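You operate a simulated robot arm through the tools that you are given. There is no shell and no other tool.

You run a simulated robot arm. Do the job below in one go: nothing can be reset, and whatever is moved stays where it is left.

Task
Unplug the slim column and draw its plunger right up.
Fine: each stop plug stands in the well of its own colour. Loosen the plunger screw fully.

It is judged by the outcome, as a careful person would: the job done as asked, and still so three seconds after it is handed in. It fails if anything else is knocked over, pushed out of place, dropped, spilled or broken.

Robot
A 6-joint arm with a two-finger gripper, fixed in place. Base frame: the origin is on the floor under the middle of its stand, x ahead of it, y to its left, z up. Lengths are in m, angles in degrees, forces in N, time in s.
It reaches about 1.572 m from its shoulder. Its first joint turns from -166.0 to 166.0 degrees. Payload 2.45 kg.
The TCP is the grasp point between the finger pads, 0.02 m short of the fingertips. In the tool frame z runs along the fingers and y along their closing line. The gripper opens to 0.14 m; its body begins 0.168 m behind the TCP.
Orientation is that of the tool frame in the base frame, as a unit quaternion [w, x, y, z]. With the fingers straight down and closing along the base's y, the tool's x points along the base's -x, its y along +y and its z along -z.

Tools
- The arm moves only by the tool drive_tool. Its argument "steps" is a list of rows, each a list of 7 numbers: the closure, from 0 (fully open) to 1 (shut), then the shift along the base's x, y, z in units of 200 mm (1.0 is 200 mm), then the turn, a rotation vector about the base's x, y, z in units of 120 degrees (1.0 is 120 degrees). In form: [[jaw, x, y, z, ax, ay, az], ...]. A call has 1 to 20 rows; each row is the pose to reach, as a shift and turn from the pose commanded when the call began. A call with a number of a shift or a turn outside -1 to 1 is refused whole. Each row takes 0.2 s and may step no farther than 0.05 m and 8.6 degrees from the row before; otherwise, or with a gripper value out of range, the whole call is refused. Where a pose cannot be reached the arm comes as near as it can. A force on the tool above 60 N (or 10 N above the force at the start of the call, whichever is more), or a blocked arm, ends the call early, and 0.2 s more pass. The fingers move at their own pace (about 0.045 m/s each) and stop on an object; they squeeze with about 43 N. The grip force told is the motor's: it shows also when the fingers shut on nothing. Time passes only in rows, and 0.2 s behind the last, so rows that repeat a pose let the fingers close. The reply holds the time, the measured pose of the TCP, the force on the tool along the base axes, the opening and the grip force, in the units named above and with some noise, with the torque about the TCP (base axes, N m) and any sound that the robot's microphone picked up.
- Cameras (640 x 400 px; columns grow to the right, rows downward): "scene" is fixed at [0.0497, -0.6514, 1.3537]; the picture's right is [0.74, -0.67, 0.00], its down [-0.26, -0.28, -0.92] and it looks along [0.62, 0.69, -0.38] (base axes); focal length 364 px, centre (320, 200). "wrist" rides on the gripper at [0.078, 0.011, -0.209] in the tool frame; the picture's right is [-0.14, 0.99, 0.00], its down [-0.92, -0.13, -0.37] and it looks along [-0.36, -0.05, 0.93] (tool axes); focal length 280 px, centre (320, 200). There is no depth. A picture from a camera that has moved, and an enlarged one, comes with that camera's place and axes in the base frame and with its lens.
- capture(camera): a new picture of that camera. It takes no simulated time.
- close_up(camera, box): a new picture of the part [left, top, right, bottom] of that camera's present view, enlarged. It takes no simulated time.
- sign_off(): hands the job in; it is judged then, once.

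Places have to be worked out from the pictures, the camera data and where the tool is seen. Open the gripper and draw the arm clear of the work before you hand the job in, unless the task says otherwise.

The tools are called after "Request:" as name(argument=value, ...) on one line, values as JSON. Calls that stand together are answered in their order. drive_tool: Moves the arm, as the interface text tells. Its arguments: {"type":"object","properties":{"steps":{"type":"array","items":{"type":"array","items":{"type":"number"}}}},"required":["steps"]} The other tools are called the same way: capture (camera) takes a picture; close_up (camera, box) takes an enlarged picture of a part of a camera's view; sign_off () hands the job in.

At the start:

```text
t: 0.0
tcp_pos: [0.706, 0.1518, 1.213]
tool_rot: [0.0, 0.0, 1.0, 0.0]
force: [0.9, 0.6, 0.6]
torque: [0.0, 0.0, -0.04]
width: 0.1399
finger_force: 0.0
```

scene: 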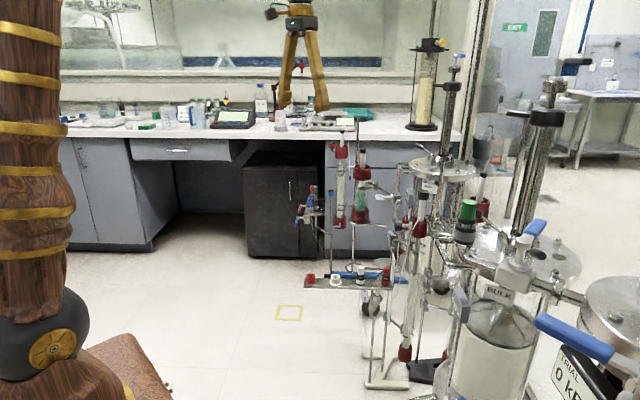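
wrist: 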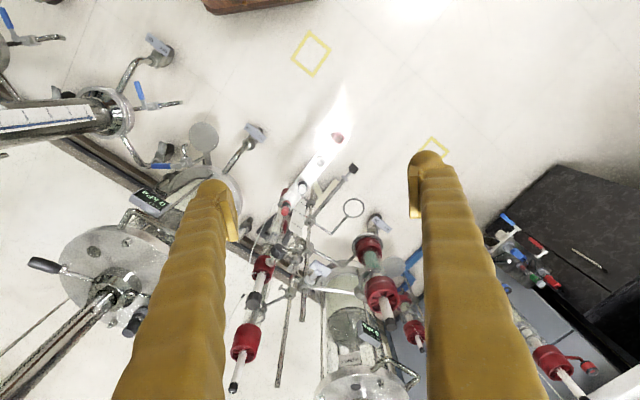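

I'll begin by looking closely at the scene to find the columns, plungers, plugs and wells.

Request:
close_up(camera="scene", box=[280, 120, 440, 220])

Request:
close_up(camera="scene", box=[280, 200, 440, 300])

Request:
close_up(camera="scene", box=[320, 290, 480, 390])

Request:
close_up(camera="scene", box=[400, 140, 560, 240])

Request:
close_up(camera="wrist", box=[200, 100, 440, 250])

Request:
close_up(camera="wrist", box=[200, 220, 440, 370])

```text
4.00 times, centred on (360, 170) of scene
camera zoom: at [0.0497, -0.6514, 1.3537], right [0.74, -0.67, 0.0], down [-0.26, -0.28, -0.92], along [0.62, 0.69, -0.38], focal length 1455 px, centre (160, 320)
```

zoom: 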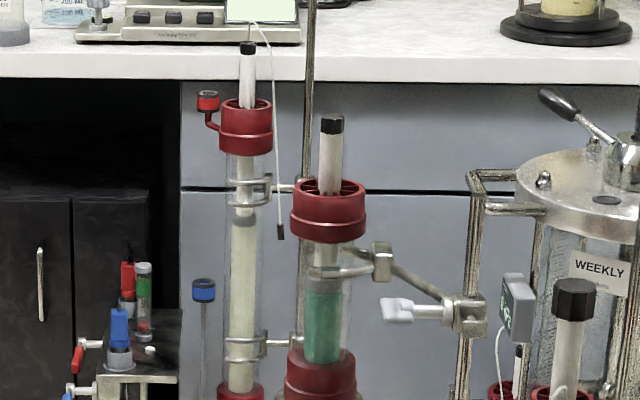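

```text
4.00 times, centred on (360, 250) of scene
camera zoom: at [0.0497, -0.6514, 1.3537], right [0.74, -0.67, 0.0], down [-0.26, -0.28, -0.92], along [0.62, 0.69, -0.38], focal length 1455 px, centre (160, 0)
```

zoom: 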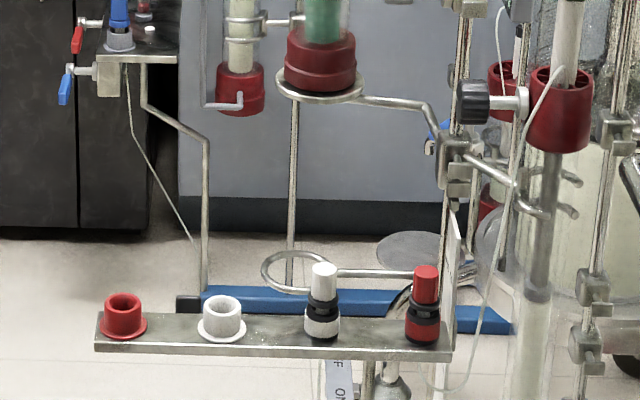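

```text
4.00 times, centred on (400, 340) of scene
camera zoom: at [0.0497, -0.6514, 1.3537], right [0.74, -0.67, 0.0], down [-0.26, -0.28, -0.92], along [0.62, 0.69, -0.38], focal length 1455 px, centre (0, -360)
```

zoom: 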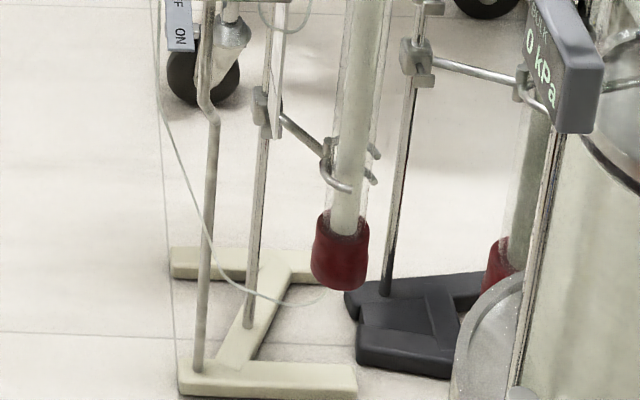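

```text
4.00 times, centred on (480, 190) of scene
camera zoom: at [0.0497, -0.6514, 1.3537], right [0.74, -0.67, 0.0], down [-0.26, -0.28, -0.92], along [0.62, 0.69, -0.38], focal length 1455 px, centre (-320, 240)
```

zoom: 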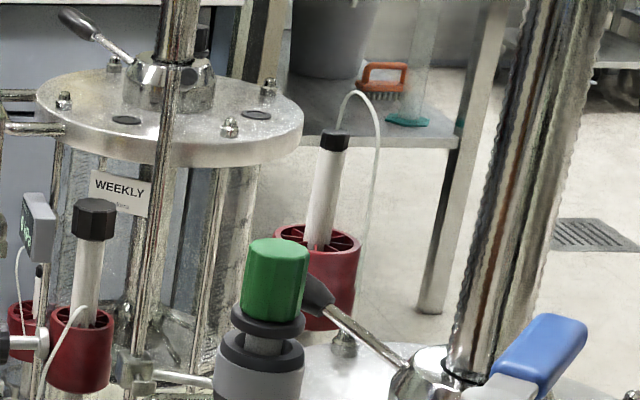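

```text
2.67 times, centred on (320, 175) of wrist
camera zoom: at [0.6286, 0.1609, 1.4209], right [0.14, 0.99, 0.0], down [0.92, -0.13, 0.37], along [0.36, -0.05, -0.93], focal length 748 px, centre (320, 267)
```

zoom: 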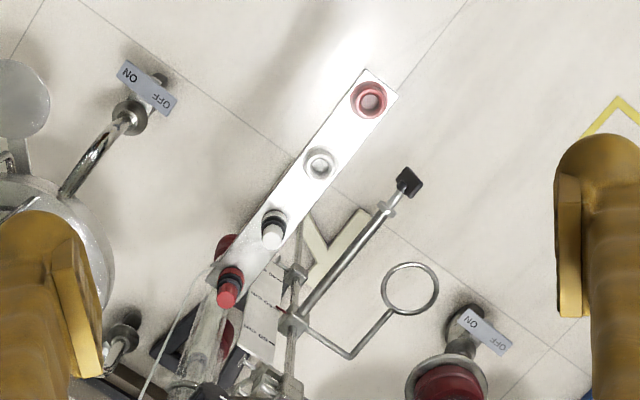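

```text
2.67 times, centred on (320, 295) of wrist
camera zoom: at [0.6286, 0.1609, 1.4209], right [0.14, 0.99, 0.0], down [0.92, -0.13, 0.37], along [0.36, -0.05, -0.93], focal length 748 px, centre (320, -53)
```

zoom: 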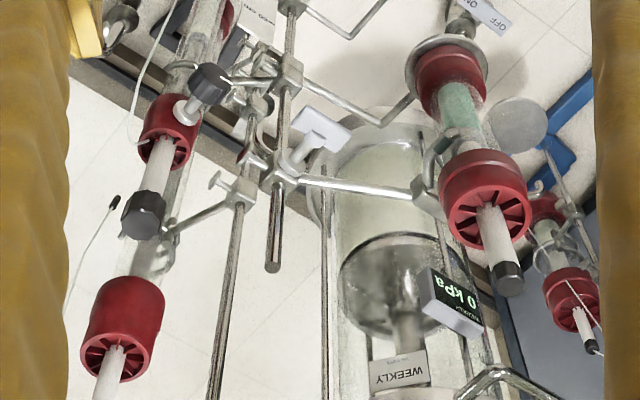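

The shelf in front seems to hold two empty wells (red, white) and two plugged ports, and a near column has a side screw and black-topped plunger. I'll zoom in further to verify which column they belong to.

Request:
close_up(camera="scene", box=[300, 255, 400, 318])

Request:
close_up(camera="scene", box=[380, 180, 460, 230])

Request:
close_up(camera="scene", box=[370, 210, 470, 273])

Request:
close_up(camera="scene", box=[290, 180, 350, 218])

Request:
close_up(camera="wrist", box=[260, 170, 320, 208])

Request:
close_up(camera="wrist", box=[240, 230, 320, 310])

```text
6.35 times, centred on (350, 286) of scene
camera zoom: at [0.0497, -0.6514, 1.3537], right [0.74, -0.67, 0.0], down [-0.26, -0.28, -0.92], along [0.62, 0.69, -0.38], focal length 2310 px, centre (130, -349)
```

zoom: 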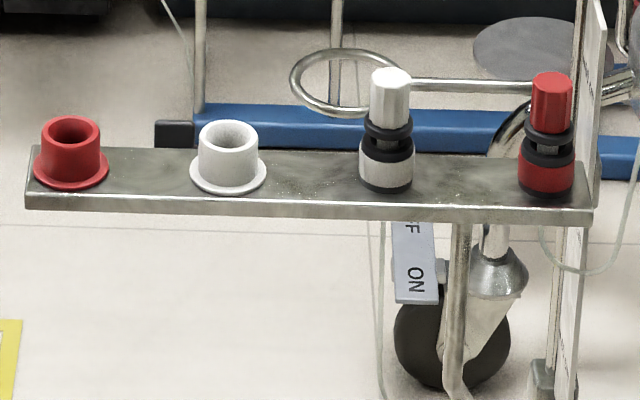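

```text
8.00 times, centred on (420, 205) of scene
camera zoom: at [0.0497, -0.6514, 1.3537], right [0.74, -0.67, 0.0], down [-0.26, -0.28, -0.92], along [0.62, 0.69, -0.38], focal length 2911 px, centre (-480, 160)
```

zoom: 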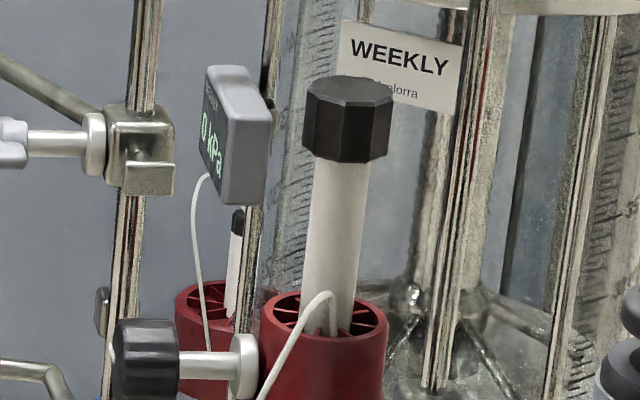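

```text
6.35 times, centred on (420, 242) of scene
camera zoom: at [0.0497, -0.6514, 1.3537], right [0.74, -0.67, 0.0], down [-0.26, -0.28, -0.92], along [0.62, 0.69, -0.38], focal length 2310 px, centre (-315, -64)
```

zoom: 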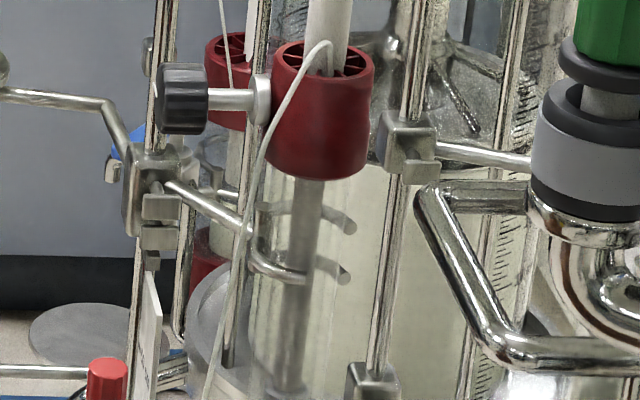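

```text
10.53 times, centred on (320, 199) of scene
camera zoom: at [0.0497, -0.6514, 1.3537], right [0.74, -0.67, 0.0], down [-0.26, -0.28, -0.92], along [0.62, 0.69, -0.38], focal length 3830 px, centre (320, 210)
```

zoom: 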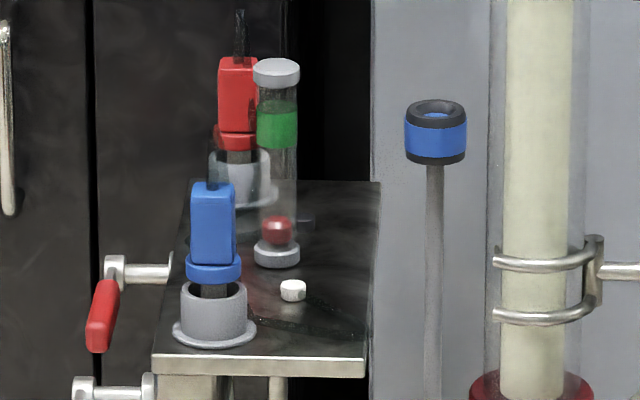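

```text
10.53 times, centred on (290, 189) of wrist
camera zoom: at [0.6286, 0.1609, 1.4209], right [0.14, 0.99, 0.0], down [0.92, -0.13, 0.37], along [0.36, -0.05, -0.93], focal length 2952 px, centre (636, 316)
```

zoom: 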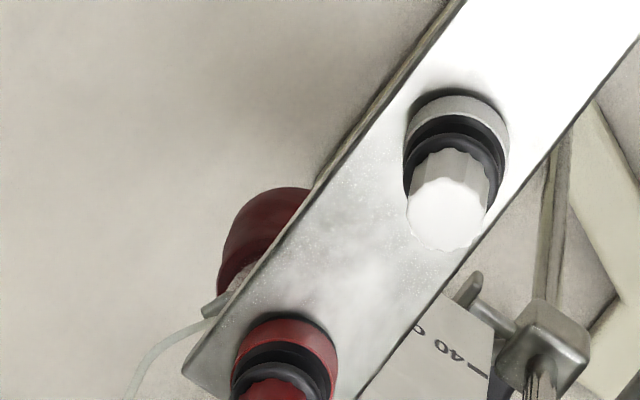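

```text
5.00 times, centred on (280, 270) of wrist
camera zoom: at [0.6286, 0.1609, 1.4209], right [0.14, 0.99, 0.0], down [0.92, -0.13, 0.37], along [0.36, -0.05, -0.93], focal length 1402 px, centre (520, -150)
```

zoom: 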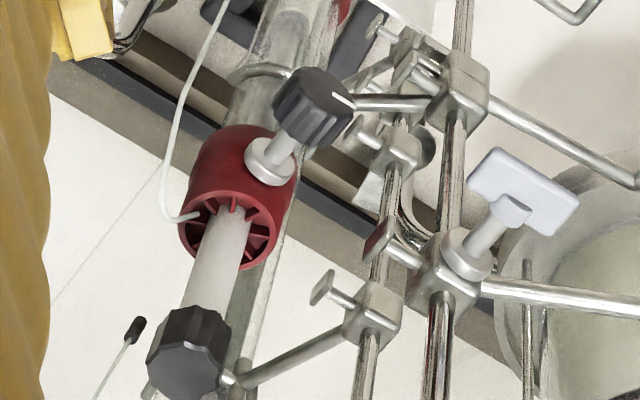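

Rough triangulation: shelf at z≈0.58 with red well ≈(0.76,0.19), white well ≈(0.83,0.12), white port ≈(0.89,0.06), red port ≈(0.95,0.0); the screw knob ≈(0.99,0.0,0.81), column axis ≈(1.04,-0.055), plunger head ≈z 0.92. I want to check the tubing and any labels before touching anything.

Request:
close_up(camera="wrist", box=[256, 180, 352, 240])

Request:
close_up(camera="wrist", box=[270, 120, 366, 180])

Request:
close_up(camera="scene", box=[370, 250, 434, 290])

Request:
close_up(camera="scene", box=[350, 290, 446, 350])

Request:
close_up(camera="scene", box=[350, 140, 446, 200])

Request:
close_up(camera="scene", box=[0, 200, 320, 400])

```text
6.67 times, centred on (304, 210) of wrist
camera zoom: at [0.6286, 0.1609, 1.4209], right [0.14, 0.99, 0.0], down [0.92, -0.13, 0.37], along [0.36, -0.05, -0.93], focal length 1869 px, centre (427, 133)
```

zoom: 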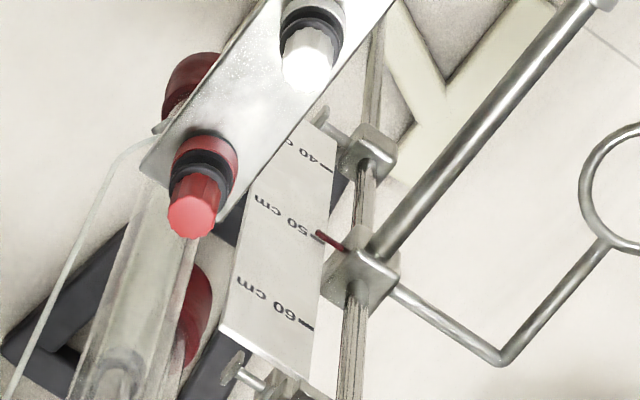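

```text
6.67 times, centred on (318, 150) of wrist
camera zoom: at [0.6286, 0.1609, 1.4209], right [0.14, 0.99, 0.0], down [0.92, -0.13, 0.37], along [0.36, -0.05, -0.93], focal length 1869 px, centre (333, 533)
```

zoom: 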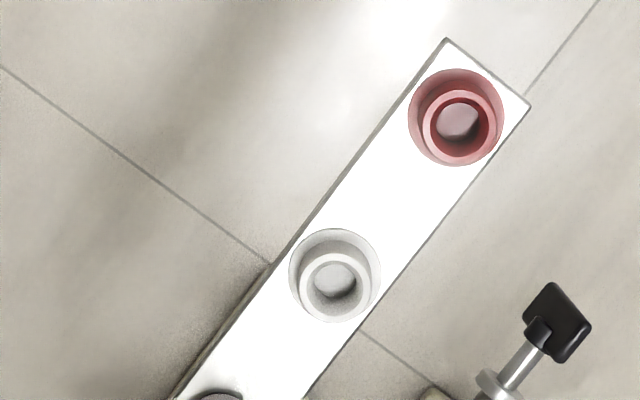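

```text
10.00 times, centred on (402, 270) of scene
camera zoom: at [0.0497, -0.6514, 1.3537], right [0.74, -0.67, 0.0], down [-0.26, -0.28, -0.92], along [0.62, 0.69, -0.38], focal length 3638 px, centre (-500, -500)
```

zoom: 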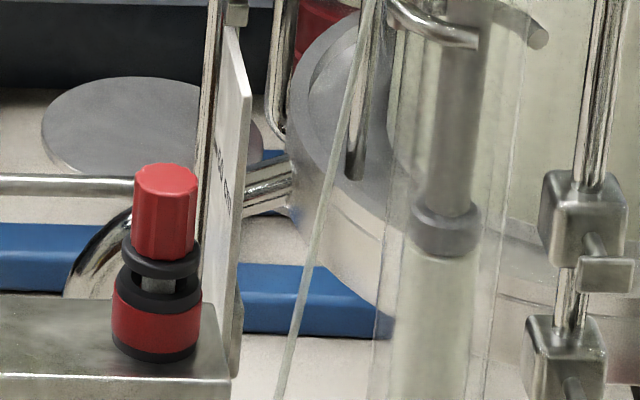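

```text
6.67 times, centred on (398, 320) of scene
camera zoom: at [0.0497, -0.6514, 1.3537], right [0.74, -0.67, 0.0], down [-0.26, -0.28, -0.92], along [0.62, 0.69, -0.38], focal length 2426 px, centre (-200, -600)
```

zoom: 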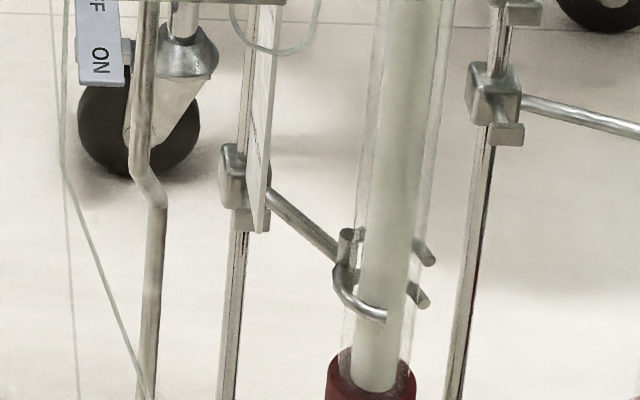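

```text
6.67 times, centred on (398, 170) of scene
camera zoom: at [0.0497, -0.6514, 1.3537], right [0.74, -0.67, 0.0], down [-0.26, -0.28, -0.92], along [0.62, 0.69, -0.38], focal length 2426 px, centre (-200, 400)
```

zoom: 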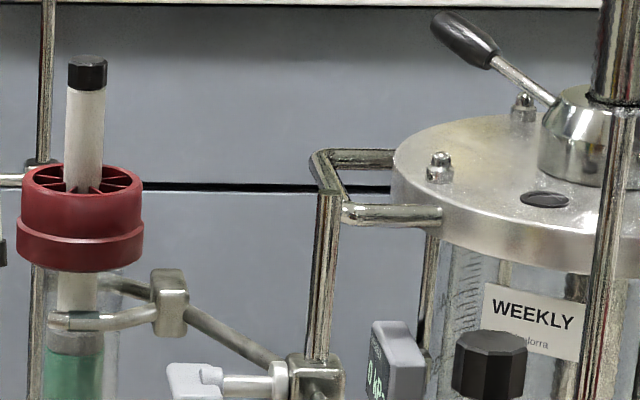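

```text
2.00 times, centred on (160, 300) of scene
camera zoom: at [0.0497, -0.6514, 1.3537], right [0.74, -0.67, 0.0], down [-0.26, -0.28, -0.92], along [0.62, 0.69, -0.38], focal length 728 px, centre (640, 0)
```

zoom: 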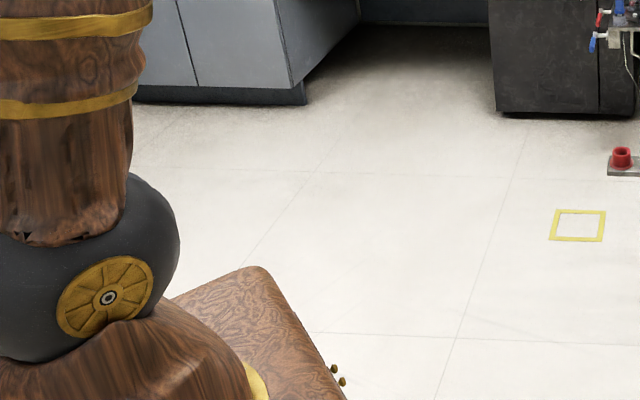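

The tubing confirms it: the cap line and the bottom line of the screw-fitted slim column run to the red and white ports under the shelf, so those two plugs are the ones to move. Space above the red port is crowded by the screw and a ruler panel, so I'll work with the tool tilted forward 45° from the robot's side; first I move down and tilt in free space.

Request:
drive_tool(steps=[[0.1, 0, -0.05, -0.1, 0, -0.047, 0], [0.2, 0, -0.1, -0.2, 0, -0.094, 0], [0.3, 0, -0.15, -0.3, 0, -0.141, 0], [0.4, 0, -0.2, -0.4, 0, -0.188, 0], [0.5, 0, -0.25, -0.5, 0, -0.235, 0], [0.5, 0, -0.3, -0.6, 0, -0.281, 0], [0.5, 0, -0.35, -0.7, 0, -0.328, 0], [0.5, 0, -0.4, -0.8, 0, -0.375, 0], [0.5, 0, -0.4, -0.8, 0, -0.375, 0]])

Request:
capture(camera="wrist")

Request:
capture(camera="scene")

```text
t: 2.0
tcp_pos: [0.7082, 0.0686, 1.0568]
tool_rot: [0.377, 0.002, 0.926, -0.003]
force: [-0.5, 0.1, -0.4]
torque: [0.0, 0.01, -0.01]
width: 0.07
finger_force: 0.0
out of reach, approached as far as the arm can: row 8, 9
```

```text
taken
camera wrist: at [0.5071, 0.0798, 1.1518], right [0.1, 0.99, 0.09], down [0.4, -0.13, 0.91], along [0.91, -0.06, -0.41], focal length 280 px, centre (320, 200)
```

wrist: 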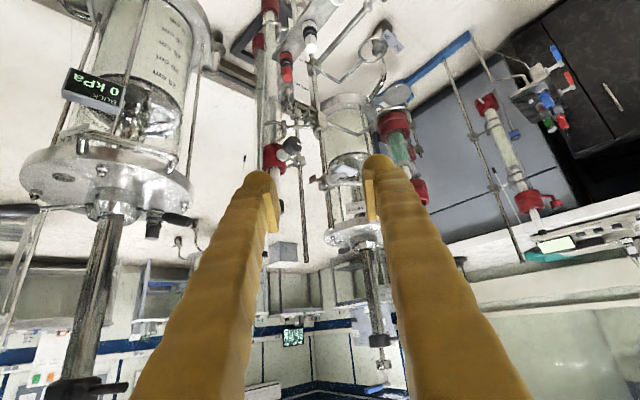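

```text
taken
```

scene: 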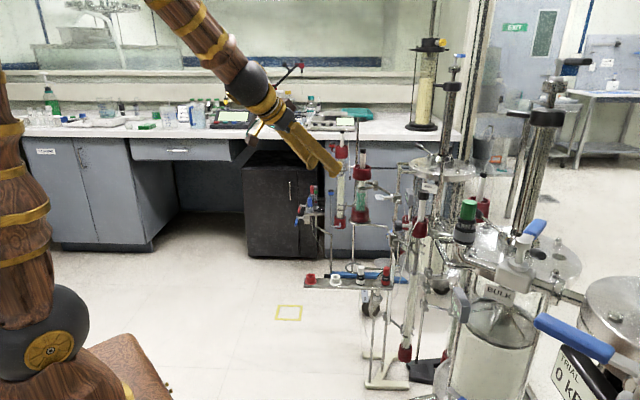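

The tilt limit showed near-in poses are hard to reach (elbow folded), but farther out should be fine. I'll move out and down toward the shelf with a slightly smaller tilt (35°) and look at the ports.

Request:
drive_tool(steps=[[0.5, 0.083, 0, -0.1, 0, 0.014, 0], [0.5, 0.167, 0, -0.25, 0, 0.028, 0], [0.5, 0.25, 0, -0.4, 0, 0.042, 0], [0.5, 0.333, 0, -0.55, 0, 0.056, 0], [0.5, 0.417, 0, -0.7, 0, 0.07, 0], [0.5, 0.5, 0, -0.85, 0, 0.083, 0], [0.5, 0.5, 0, -1.0, 0, 0.083, 0], [0.5, 0.5, 0, -1.0, 0, 0.083, 0]])

Request:
capture(camera="wrist")

Request:
capture(camera="scene")

```text
t: 3.8
tcp_pos: [0.8087, 0.0722, 0.8565]
tool_rot: [0.3, 0.0, 0.954, -0.001]
force: [0.3, -0.3, 0.7]
torque: [0.03, 0.01, -0.01]
width: 0.0702
finger_force: 0.0
```

```text
taken
camera wrist: at [0.6248, 0.0813, 0.9833], right [0.11, 0.99, 0.08], down [0.54, -0.13, 0.83], along [0.83, -0.05, -0.55], focal length 280 px, centre (320, 200)
```

wrist: 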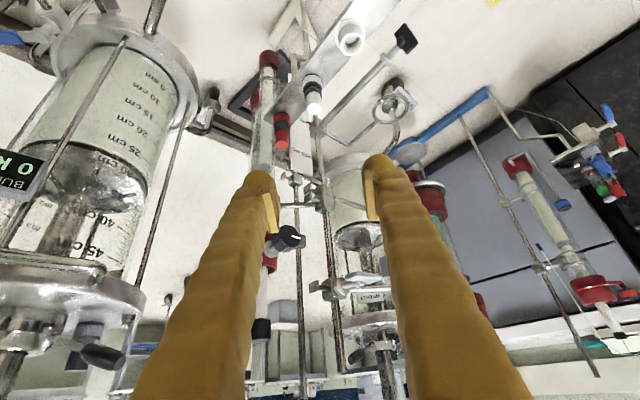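

```text
taken
```

scene: 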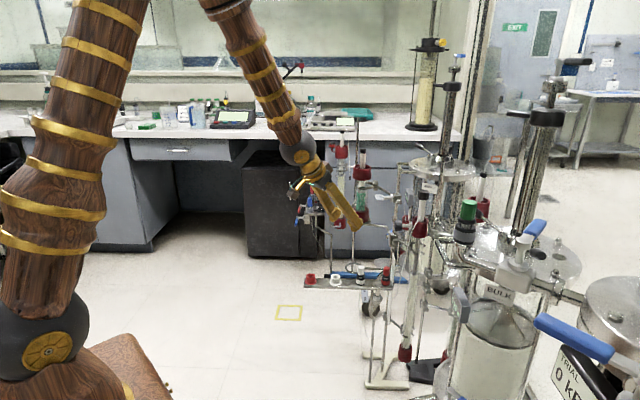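

Pose is good. I zoom the wrist camera onto the shelf items and the knob to refine their positions.

Request:
close_up(camera="wrist", box=[250, 10, 378, 90])

Request:
close_up(camera="wrist", box=[250, 80, 378, 160])

Request:
close_up(camera="wrist", box=[230, 180, 358, 260])

```text
5.00 times, centred on (314, 50) of wrist
camera zoom: at [0.6248, 0.0813, 0.9833], right [0.11, 0.99, 0.08], down [0.54, -0.13, 0.83], along [0.83, -0.05, -0.55], focal length 1402 px, centre (350, 950)
```

zoom: 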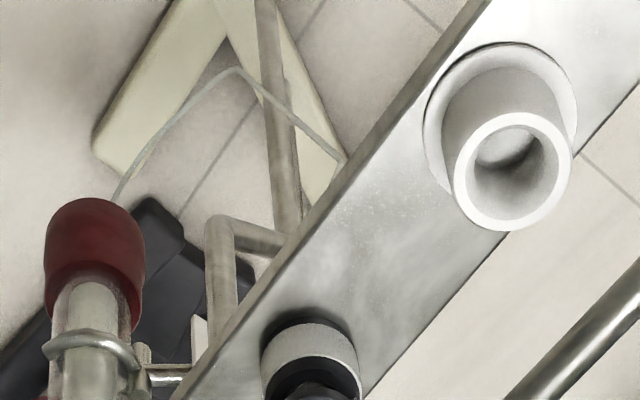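

```text
5.00 times, centred on (314, 120) of wrist
camera zoom: at [0.6248, 0.0813, 0.9833], right [0.11, 0.99, 0.08], down [0.54, -0.13, 0.83], along [0.83, -0.05, -0.55], focal length 1402 px, centre (350, 600)
```

zoom: 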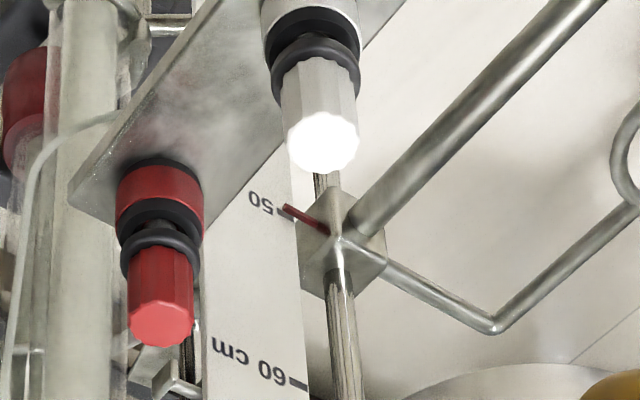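

```text
5.00 times, centred on (294, 220) of wrist
camera zoom: at [0.6248, 0.0813, 0.9833], right [0.11, 0.99, 0.08], down [0.54, -0.13, 0.83], along [0.83, -0.05, -0.55], focal length 1402 px, centre (450, 100)
```

zoom: 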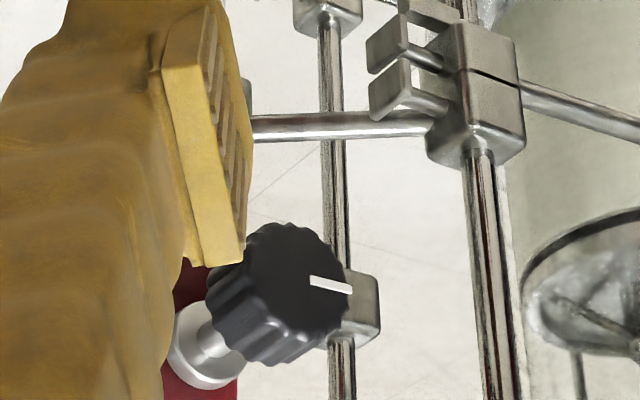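

Triangulating from the two wrist views: white plug axis ≈(0.891, 0.070), red plug ≈(0.957, 0.006), both tops z≈0.643; white well ≈(0.830, 0.133), red well ≈(0.765, 0.199), rims ≈0.60. I check the finger size from the scene camera before descending.

Request:
close_up(camera="scene", box=[270, 130, 430, 230])

Request:
close_up(camera="scene", box=[318, 180, 382, 240])

```text
4.00 times, centred on (350, 180) of scene
camera zoom: at [0.0497, -0.6514, 1.3537], right [0.74, -0.67, 0.0], down [-0.26, -0.28, -0.92], along [0.62, 0.69, -0.38], focal length 1455 px, centre (200, 280)
```

zoom: 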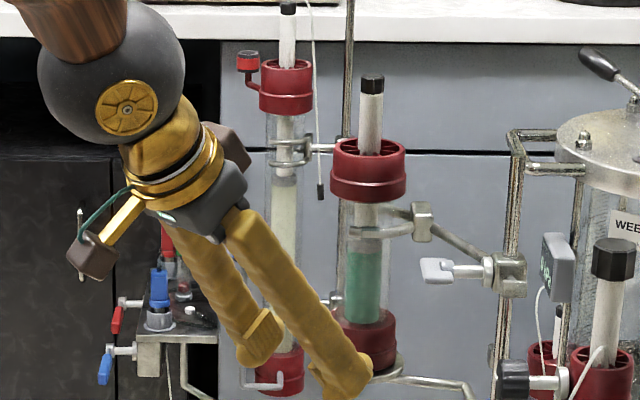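

```text
6.67 times, centred on (350, 210) of scene
camera zoom: at [0.0497, -0.6514, 1.3537], right [0.74, -0.67, 0.0], down [-0.26, -0.28, -0.92], along [0.62, 0.69, -0.38], focal length 2426 px, centre (120, 133)
```

zoom: 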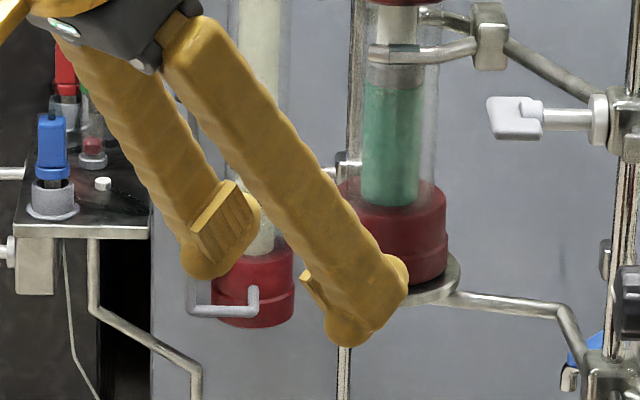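

Fingers are about 35 mm wide with small pads. I move to a pre-grasp above the white plug, about 8 cm over it.

Request:
drive_tool(steps=[[0.5, 0.1, 0, -0.15, 0, 0, 0], [0.5, 0.2, 0, -0.32, 0, 0, 0], [0.5, 0.31, 0, -0.49, 0, 0, 0], [0.5, 0.41, 0, -0.65, 0, 0, 0], [0.5, 0.41, 0, -0.65, 0, 0, 0]])

Request:
capture(camera="wrist")

Request:
close_up(camera="scene", box=[300, 190, 428, 310])

```text
t: 5.0
tcp_pos: [0.8905, 0.0704, 0.7263]
tool_rot: [0.301, 0.001, 0.954, -0.003]
force: [-0.6, 0.2, 0.2]
torque: [-0.02, -0.05, -0.03]
width: 0.0702
finger_force: 0.1
```

```text
taken
camera wrist: at [0.7075, 0.0807, 0.8523], right [0.12, 0.99, 0.07], down [0.54, -0.13, 0.83], along [0.83, -0.06, -0.55], focal length 280 px, centre (320, 200)
```

wrist: 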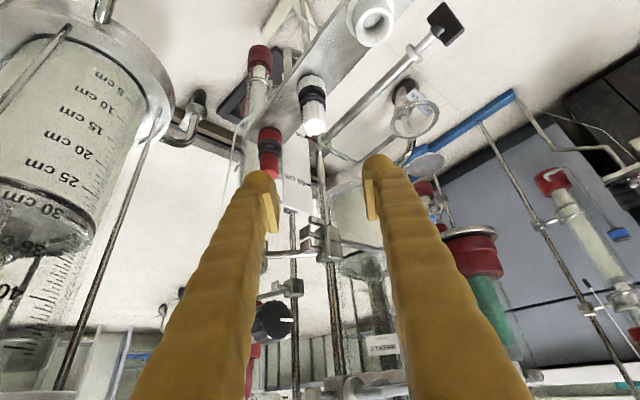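

```text
3.33 times, centred on (364, 250) of scene
camera zoom: at [0.0497, -0.6514, 1.3537], right [0.74, -0.67, 0.0], down [-0.26, -0.28, -0.92], along [0.62, 0.69, -0.38], focal length 1213 px, centre (173, 33)
```

zoom: 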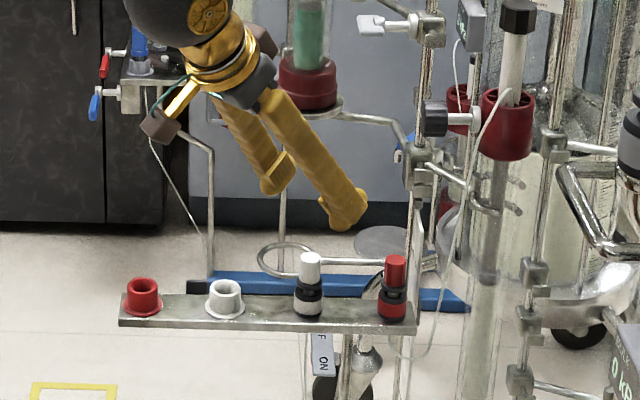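

Request:
close_up(camera="wrist", box=[266, 60, 362, 140])

```text
5.00 times, centred on (314, 100) of wrist
camera zoom: at [0.7075, 0.0807, 0.8523], right [0.12, 0.99, 0.07], down [0.54, -0.13, 0.83], along [0.83, -0.06, -0.55], focal length 1402 px, centre (350, 700)
```

zoom: 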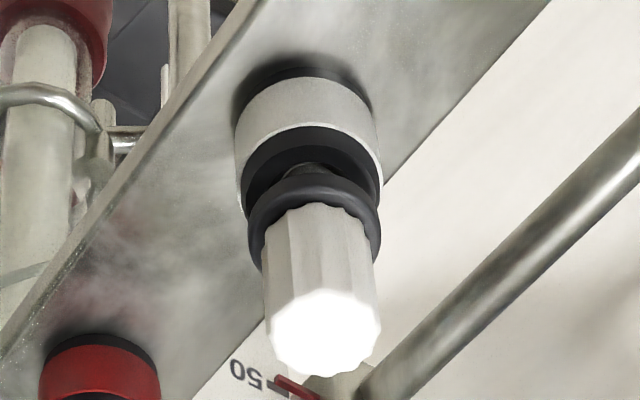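

White plug top measured at ≈(0.892, 0.071, 0.643); I descend straight to it with the jaw open.

Request:
drive_tool(steps=[[0.5, 0, 0, -0.12, 0, 0, 0], [0.5, 0.005, 0.005, -0.24, 0, 0, 0], [0.5, 0.005, 0.005, -0.33, 0, 0, 0], [0.5, 0.005, 0.005, -0.4, 0, 0, 0], [0.5, 0.005, 0.005, -0.4, 0, 0, 0]])

Request:
capture(camera="wrist")

Request:
close_up(camera="scene", box=[320, 220, 416, 310])

```text
t: 6.2
tcp_pos: [0.89, 0.0881, 0.6463]
tool_rot: [0.301, 0.013, 0.953, -0.007]
force: [-0.4, 0.1, -0.7]
torque: [0.03, -0.03, -0.01]
width: 0.0701
finger_force: 0.1
out of reach, approached as far as the arm can: row 1, 2, 3, 4, 5
```

```text
taken
camera wrist: at [0.7056, 0.1031, 0.7728], right [0.14, 0.99, 0.08], down [0.54, -0.14, 0.83], along [0.83, -0.08, -0.55], focal length 280 px, centre (320, 200)
```

wrist: 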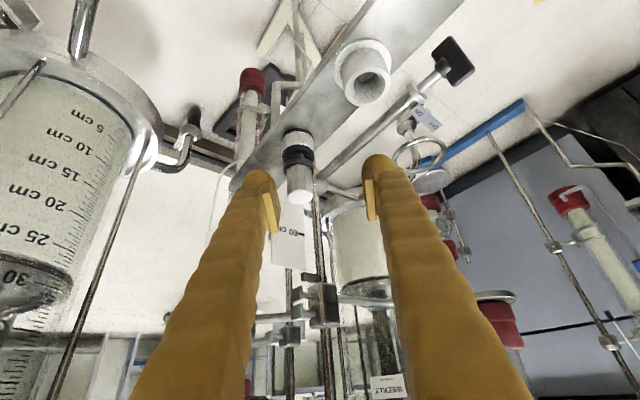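

```text
4.44 times, centred on (368, 265) of scene
camera zoom: at [0.0497, -0.6514, 1.3537], right [0.74, -0.67, 0.0], down [-0.26, -0.28, -0.92], along [0.62, 0.69, -0.38], focal length 1617 px, centre (107, -89)
```

zoom: 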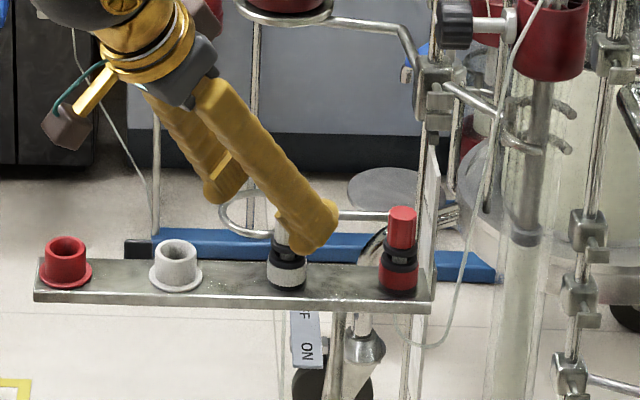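

The arm hit a wrist singularity (tool lined up with the forearm), leaving it 18 mm off in y. I'll back straight up, then turn the tool heading by −30° and tilt to 45°, which bends the wrist well away from alignment.

Request:
drive_tool(steps=[[0.5, 0, 0, 0.15, 0, 0, 0], [0.5, 0, 0, 0.3, 0, 0, 0], [0.5, -0.05, 0, 0.45, 0, 0, 0], [0.5, -0.1, 0, 0.55, 0, 0, -0.042], [0.5, -0.1, 0, 0.55, 0, 0, -0.083], [0.5, -0.1, 0, 0.55, 0, 0, -0.125], [0.5, -0.1, 0, 0.55, 0, 0, -0.167], [0.5, -0.1, 0, 0.55, 0, 0, -0.208], [0.5, -0.1, 0, 0.55, 0, 0, -0.25], [0.5, -0.1, 0, 0.55, 0, 0, -0.25]])

Request:
capture(camera="scene")

```text
t: 8.4
tcp_pos: [0.8677, 0.0894, 0.7561]
tool_rot: [0.291, 0.247, 0.921, -0.078]
force: [-0.4, 0.0, 0.2]
torque: [0.01, -0.03, -0.01]
width: 0.0698
finger_force: 0.0
out of reach, approached as far as the arm can: row 1
```

```text
taken
```

scene: 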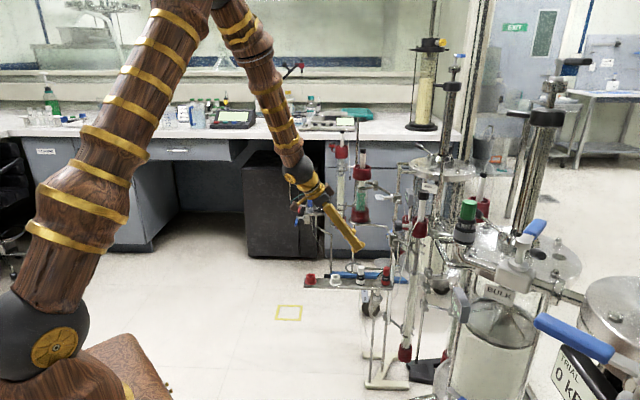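

Reachable now. I add the last 10° of tilt and re-centre over the white plug.

Request:
drive_tool(steps=[[0.5, 0.04, -0.03, -0.05, -0.014, -0.024, 0], [0.5, 0.08, -0.06, -0.1, -0.028, -0.048, 0], [0.5, 0.122, -0.092, -0.155, -0.0417, -0.0722, 0], [0.5, 0.122, -0.092, -0.155, -0.0417, -0.0722, 0]])

Request:
capture(camera="wrist")

Request:
close_up(camera="wrist", box=[270, 70, 398, 150])

```text
t: 9.4
tcp_pos: [0.8932, 0.071, 0.7233]
tool_rot: [0.371, 0.239, 0.892, -0.099]
force: [0.0, 0.2, -0.5]
torque: [0.0, -0.01, -0.01]
width: 0.0699
finger_force: 0.1
```

```text
taken
camera wrist: at [0.7223, 0.1805, 0.8167], right [0.58, 0.81, 0.1], down [0.27, -0.31, 0.91], along [0.77, -0.5, -0.4], focal length 280 px, centre (320, 200)
```

wrist: 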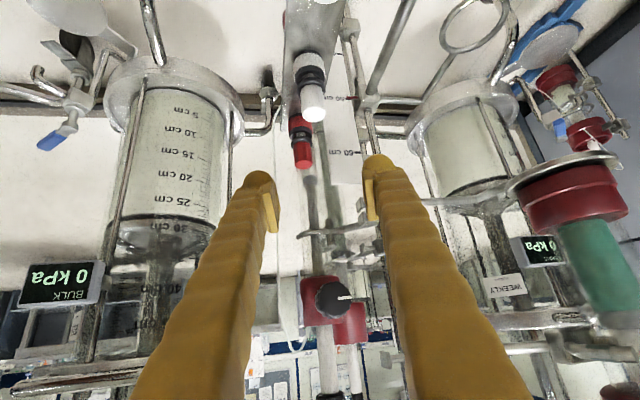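

```text
5.00 times, centred on (334, 110) of wrist
camera zoom: at [0.7223, 0.1805, 0.8167], right [0.58, 0.81, 0.1], down [0.27, -0.31, 0.91], along [0.77, -0.5, -0.4], focal length 1402 px, centre (250, 650)
```

zoom: 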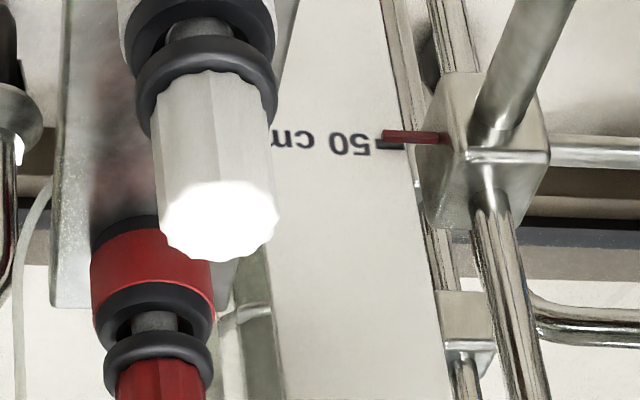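

White plug confirmed at ≈(0.892, 0.072); TCP is right above it. Descending to grip height, then checking.

Request:
drive_tool(steps=[[0.5, 0, 0.005, -0.1, 0, 0, 0], [0.5, -0.003, 0.008, -0.2, 0, 0, 0], [0.5, -0.003, 0.008, -0.3, 0, 0, 0], [0.5, -0.003, 0.008, -0.36, 0, 0, 0], [0.5, -0.003, 0.008, -0.4, 0, 0, 0], [0.5, -0.003, 0.008, -0.4, 0, 0, 0]])

Request:
capture(camera="wrist")

Request:
close_up(camera="scene", box=[320, 220, 416, 310])

```text
t: 10.8
tcp_pos: [0.8945, 0.0724, 0.6445]
tool_rot: [0.37, 0.239, 0.892, -0.099]
force: [-0.8, -0.7, -0.5]
torque: [-0.03, 0.01, -0.03]
width: 0.0702
finger_force: 0.1
```

```text
taken
camera wrist: at [0.7229, 0.1822, 0.7372], right [0.58, 0.81, 0.1], down [0.27, -0.31, 0.91], along [0.77, -0.5, -0.4], focal length 280 px, centre (320, 200)
```

wrist: 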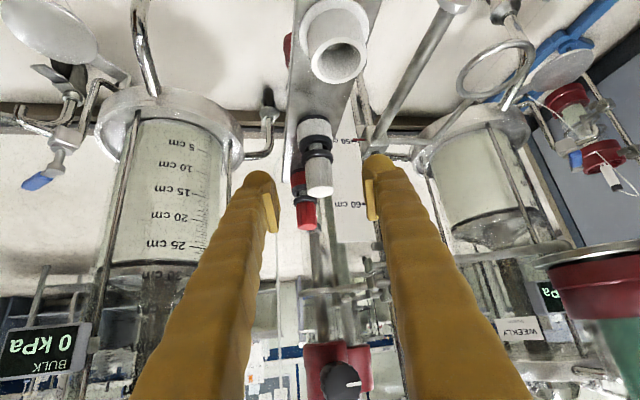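

```text
4.44 times, centred on (368, 265) of scene
camera zoom: at [0.0497, -0.6514, 1.3537], right [0.74, -0.67, 0.0], down [-0.26, -0.28, -0.92], along [0.62, 0.69, -0.38], focal length 1617 px, centre (107, -89)
```

zoom: 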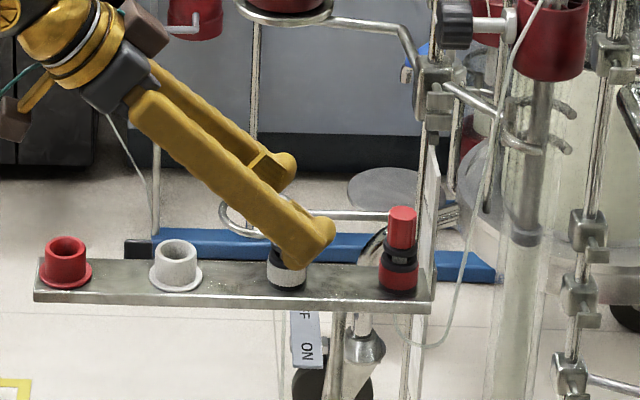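

The plug sits between the pads; I lower a further 7 mm for a fuller grip on the handle and close.

Request:
drive_tool(steps=[[0.5, 0, 0, -0.035, 0, 0, 0], [0.65, 0, 0, -0.035, 0, 0, 0], [0.78, 0, 0, -0.035, 0, 0, 0], [0.9, 0, 0, -0.035, 0, 0, 0], [1.0, 0, 0, -0.035, 0, 0, 0], [1.0, 0, 0, -0.035, 0, 0, 0], [1.0, 0, 0, -0.035, 0, 0, 0]])

Request:
capture(camera="wrist")

Request:
close_up(camera="scene", box=[330, 240, 394, 300])

```text
t: 12.4
tcp_pos: [0.894, 0.0726, 0.6386]
tool_rot: [0.37, 0.239, 0.892, -0.099]
force: [0.6, -0.3, 0.4]
torque: [0.03, -0.03, 0.01]
width: 0.0193
finger_force: 42.9
```

```text
taken
camera wrist: at [0.7231, 0.1823, 0.7307], right [0.58, 0.81, 0.1], down [0.27, -0.31, 0.91], along [0.77, -0.5, -0.4], focal length 280 px, centre (320, 200)
```

wrist: 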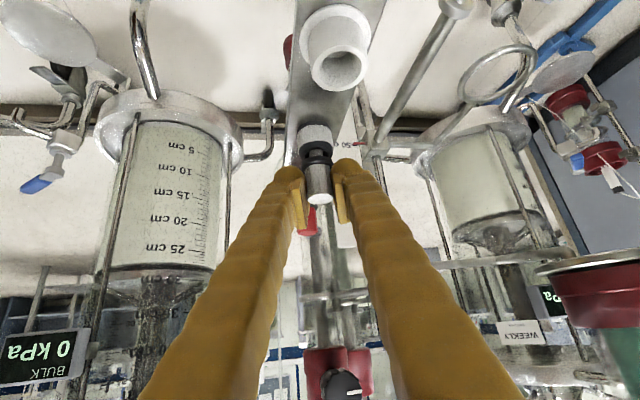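

```text
6.67 times, centred on (362, 270) of scene
camera zoom: at [0.0497, -0.6514, 1.3537], right [0.74, -0.67, 0.0], down [-0.26, -0.28, -0.92], along [0.62, 0.69, -0.38], focal length 2426 px, centre (40, -267)
```

zoom: 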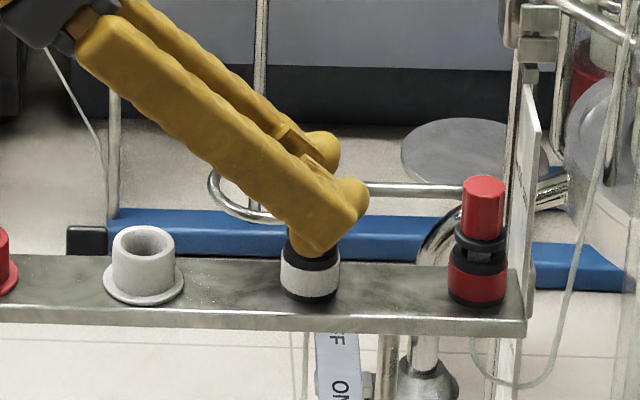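

Gripped at 19 mm with full squeeze. Now I pull slowly straight up.

Request:
drive_tool(steps=[[1.0, 0, 0, 0.015, 0, 0, 0], [1.0, 0, 0, 0.03, 0, 0, 0], [1.0, 0, 0, 0.05, 0, 0, 0], [1.0, 0, 0, 0.075, 0, 0, 0], [1.0, 0, 0, 0.1, 0, 0, 0], [1.0, 0, 0, 0.125, 0, 0, 0]])

Request:
close_up(camera="scene", box=[330, 230, 394, 290])

Request:
capture(camera="wrist")

```text
t: 13.8
tcp_pos: [0.893, 0.0715, 0.6622]
tool_rot: [0.369, 0.239, 0.893, -0.099]
force: [-0.5, 0.6, 0.1]
torque: [0.04, -0.01, -0.04]
width: 0.0192
finger_force: 42.5
```

```text
6.67 times, centred on (362, 260) of scene
camera zoom: at [0.0497, -0.6514, 1.3537], right [0.74, -0.67, 0.0], down [-0.26, -0.28, -0.92], along [0.62, 0.69, -0.38], focal length 2426 px, centre (40, -200)
```

zoom: 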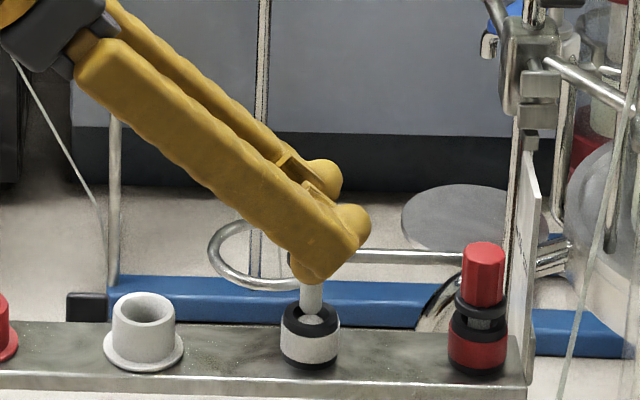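

```text
taken
camera wrist: at [0.7225, 0.1824, 0.7551], right [0.58, 0.81, 0.1], down [0.27, -0.31, 0.91], along [0.77, -0.5, -0.4], focal length 280 px, centre (320, 200)
```

wrist: 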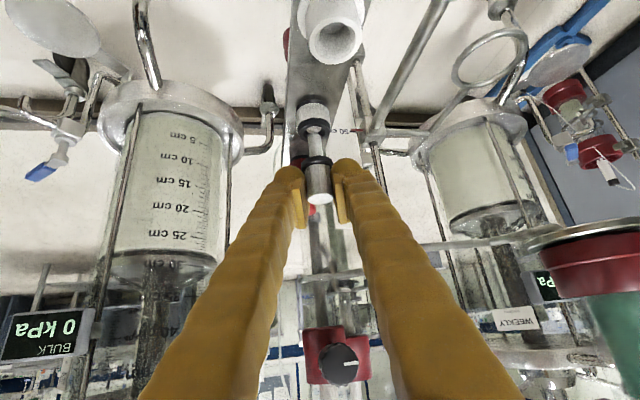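

The stem is sliding out with no load. I keep lifting until it clears the port.

Request:
drive_tool(steps=[[1.0, 0, 0, 0.04, 0, 0, 0], [1.0, 0, 0, 0.08, 0, 0, 0], [1.0, 0, 0, 0.12, 0, 0, 0], [1.0, 0, 0, 0.16, 0, 0, 0], [1.0, 0, 0, 0.2, 0, 0, 0]])

Request:
close_up(camera="scene", box=[330, 210, 394, 290])

Request:
close_up(camera="wrist", box=[256, 40, 384, 210])

```text
t: 15.0
tcp_pos: [0.8939, 0.0717, 0.7036]
tool_rot: [0.37, 0.239, 0.892, -0.099]
force: [0.5, -0.4, -0.5]
torque: [-0.01, 0.01, -0.01]
width: 0.0192
finger_force: 43.6
```

```text
5.00 times, centred on (362, 250) of scene
camera zoom: at [0.0497, -0.6514, 1.3537], right [0.74, -0.67, 0.0], down [-0.26, -0.28, -0.92], along [0.62, 0.69, -0.38], focal length 1819 px, centre (110, -50)
```

zoom: 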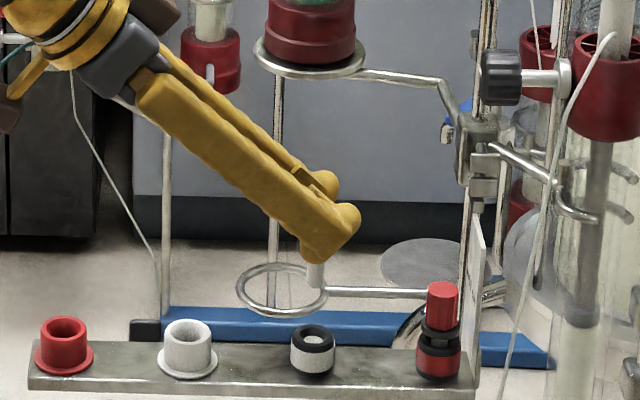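

```text
2.35 times, centred on (320, 125) of wrist
camera zoom: at [0.7222, 0.1824, 0.795], right [0.58, 0.81, 0.1], down [0.27, -0.31, 0.91], along [0.77, -0.5, -0.4], focal length 660 px, centre (320, 376)
```

zoom: 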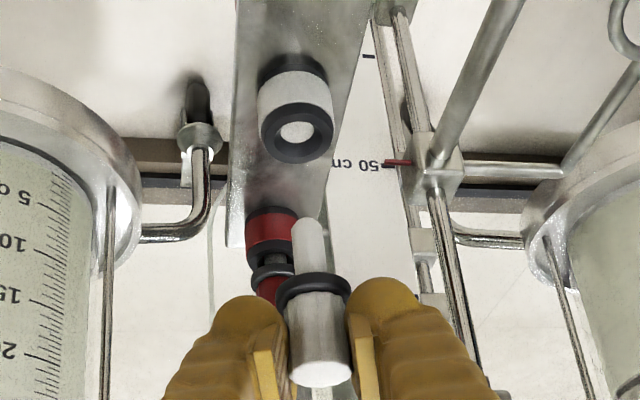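

The white plug is free (stem ≈25 mm long, 12 mm thick). I carry it level to above the white well and check alignment.

Request:
drive_tool(steps=[[1.0, 0, 0, 0.04, 0, 0, 0], [1.0, -0.1, 0.1, 0.04, 0, 0, 0], [1.0, -0.2, 0.2, 0.04, 0, 0, 0], [1.0, -0.313, 0.313, 0.04, 0, 0, 0], [1.0, -0.313, 0.313, 0.04, 0, 0, 0]])

Request:
close_up(camera="wrist", box=[256, 40, 384, 210])

Request:
close_up(camera="scene", box=[300, 210, 380, 290])

```text
t: 16.2
tcp_pos: [0.8301, 0.1375, 0.7121]
tool_rot: [0.37, 0.239, 0.892, -0.099]
force: [0.9, -0.2, -0.5]
torque: [0.04, 0.0, 0.0]
width: 0.0192
finger_force: 43.7
```

```text
2.35 times, centred on (320, 125) of wrist
camera zoom: at [0.66, 0.2474, 0.8043], right [0.58, 0.81, 0.1], down [0.27, -0.31, 0.91], along [0.77, -0.5, -0.4], focal length 660 px, centre (320, 376)
```

zoom: 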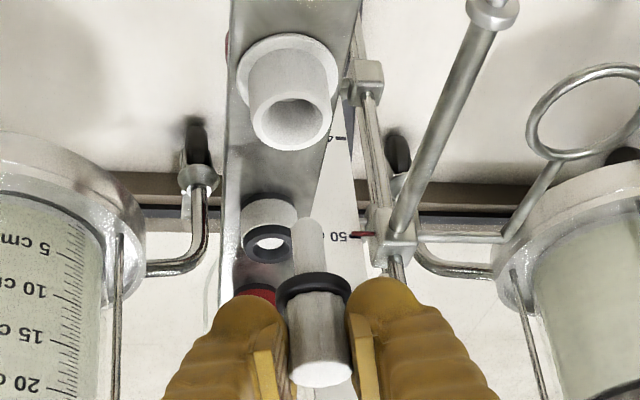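

```text
5.00 times, centred on (340, 250) of scene
camera zoom: at [0.0497, -0.6514, 1.3537], right [0.74, -0.67, 0.0], down [-0.26, -0.28, -0.92], along [0.62, 0.69, -0.38], focal length 1819 px, centre (220, -50)
```

zoom: 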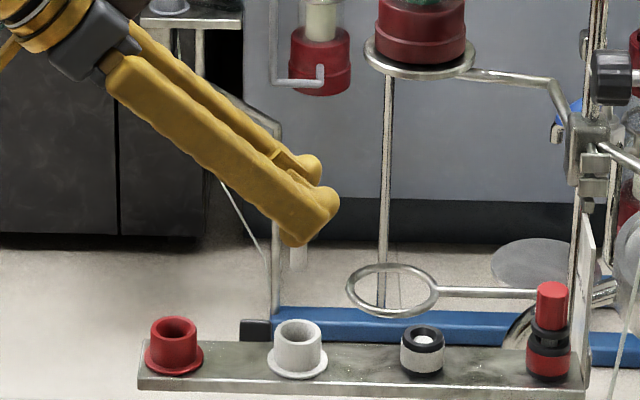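

The stem is aligned over the white well within about 2 mm (both cameras). I lower it in gently.

Request:
drive_tool(steps=[[1.0, 0, 0, -0.08, 0, 0, 0], [1.0, 0, 0, -0.16, 0, 0, 0], [1.0, 0, 0, -0.23, 0, 0, 0], [1.0, 0, 0, -0.28, 0, 0, 0], [1.0, 0, 0, -0.32, 0, 0, 0], [1.0, 0, 0, -0.34, 0, 0, 0]])

Request:
close_up(camera="wrist", box=[256, 40, 384, 210])

Request:
close_up(camera="scene", box=[304, 240, 368, 300])

```text
t: 17.6
tcp_pos: [0.8305, 0.1346, 0.6423]
tool_rot: [0.37, 0.239, 0.892, -0.099]
force: [-0.3, 1.1, 0.7]
torque: [-0.02, 0.05, -0.02]
width: 0.0193
finger_force: 43.1
```

```text
2.35 times, centred on (320, 125) of wrist
camera zoom: at [0.6598, 0.2445, 0.7349], right [0.58, 0.81, 0.1], down [0.27, -0.31, 0.91], along [0.77, -0.5, -0.4], focal length 660 px, centre (320, 376)
```

zoom: 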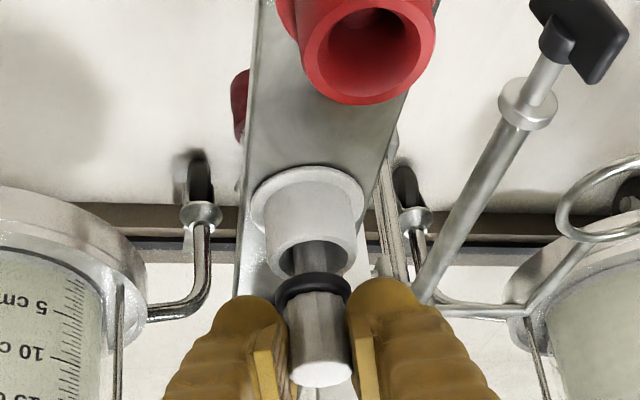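

```text
6.67 times, centred on (336, 270) of scene
camera zoom: at [0.0497, -0.6514, 1.3537], right [0.74, -0.67, 0.0], down [-0.26, -0.28, -0.92], along [0.62, 0.69, -0.38], focal length 2426 px, centre (213, -267)
```

zoom: 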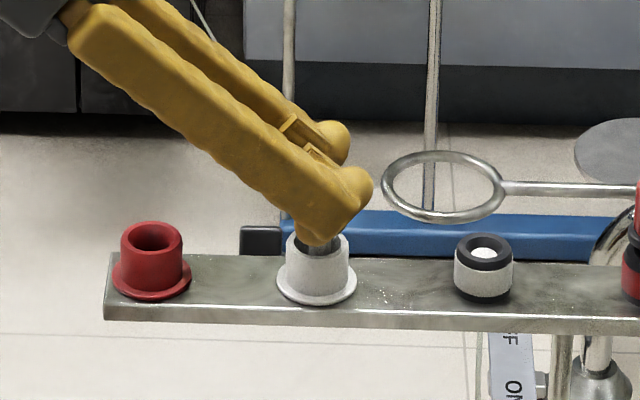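

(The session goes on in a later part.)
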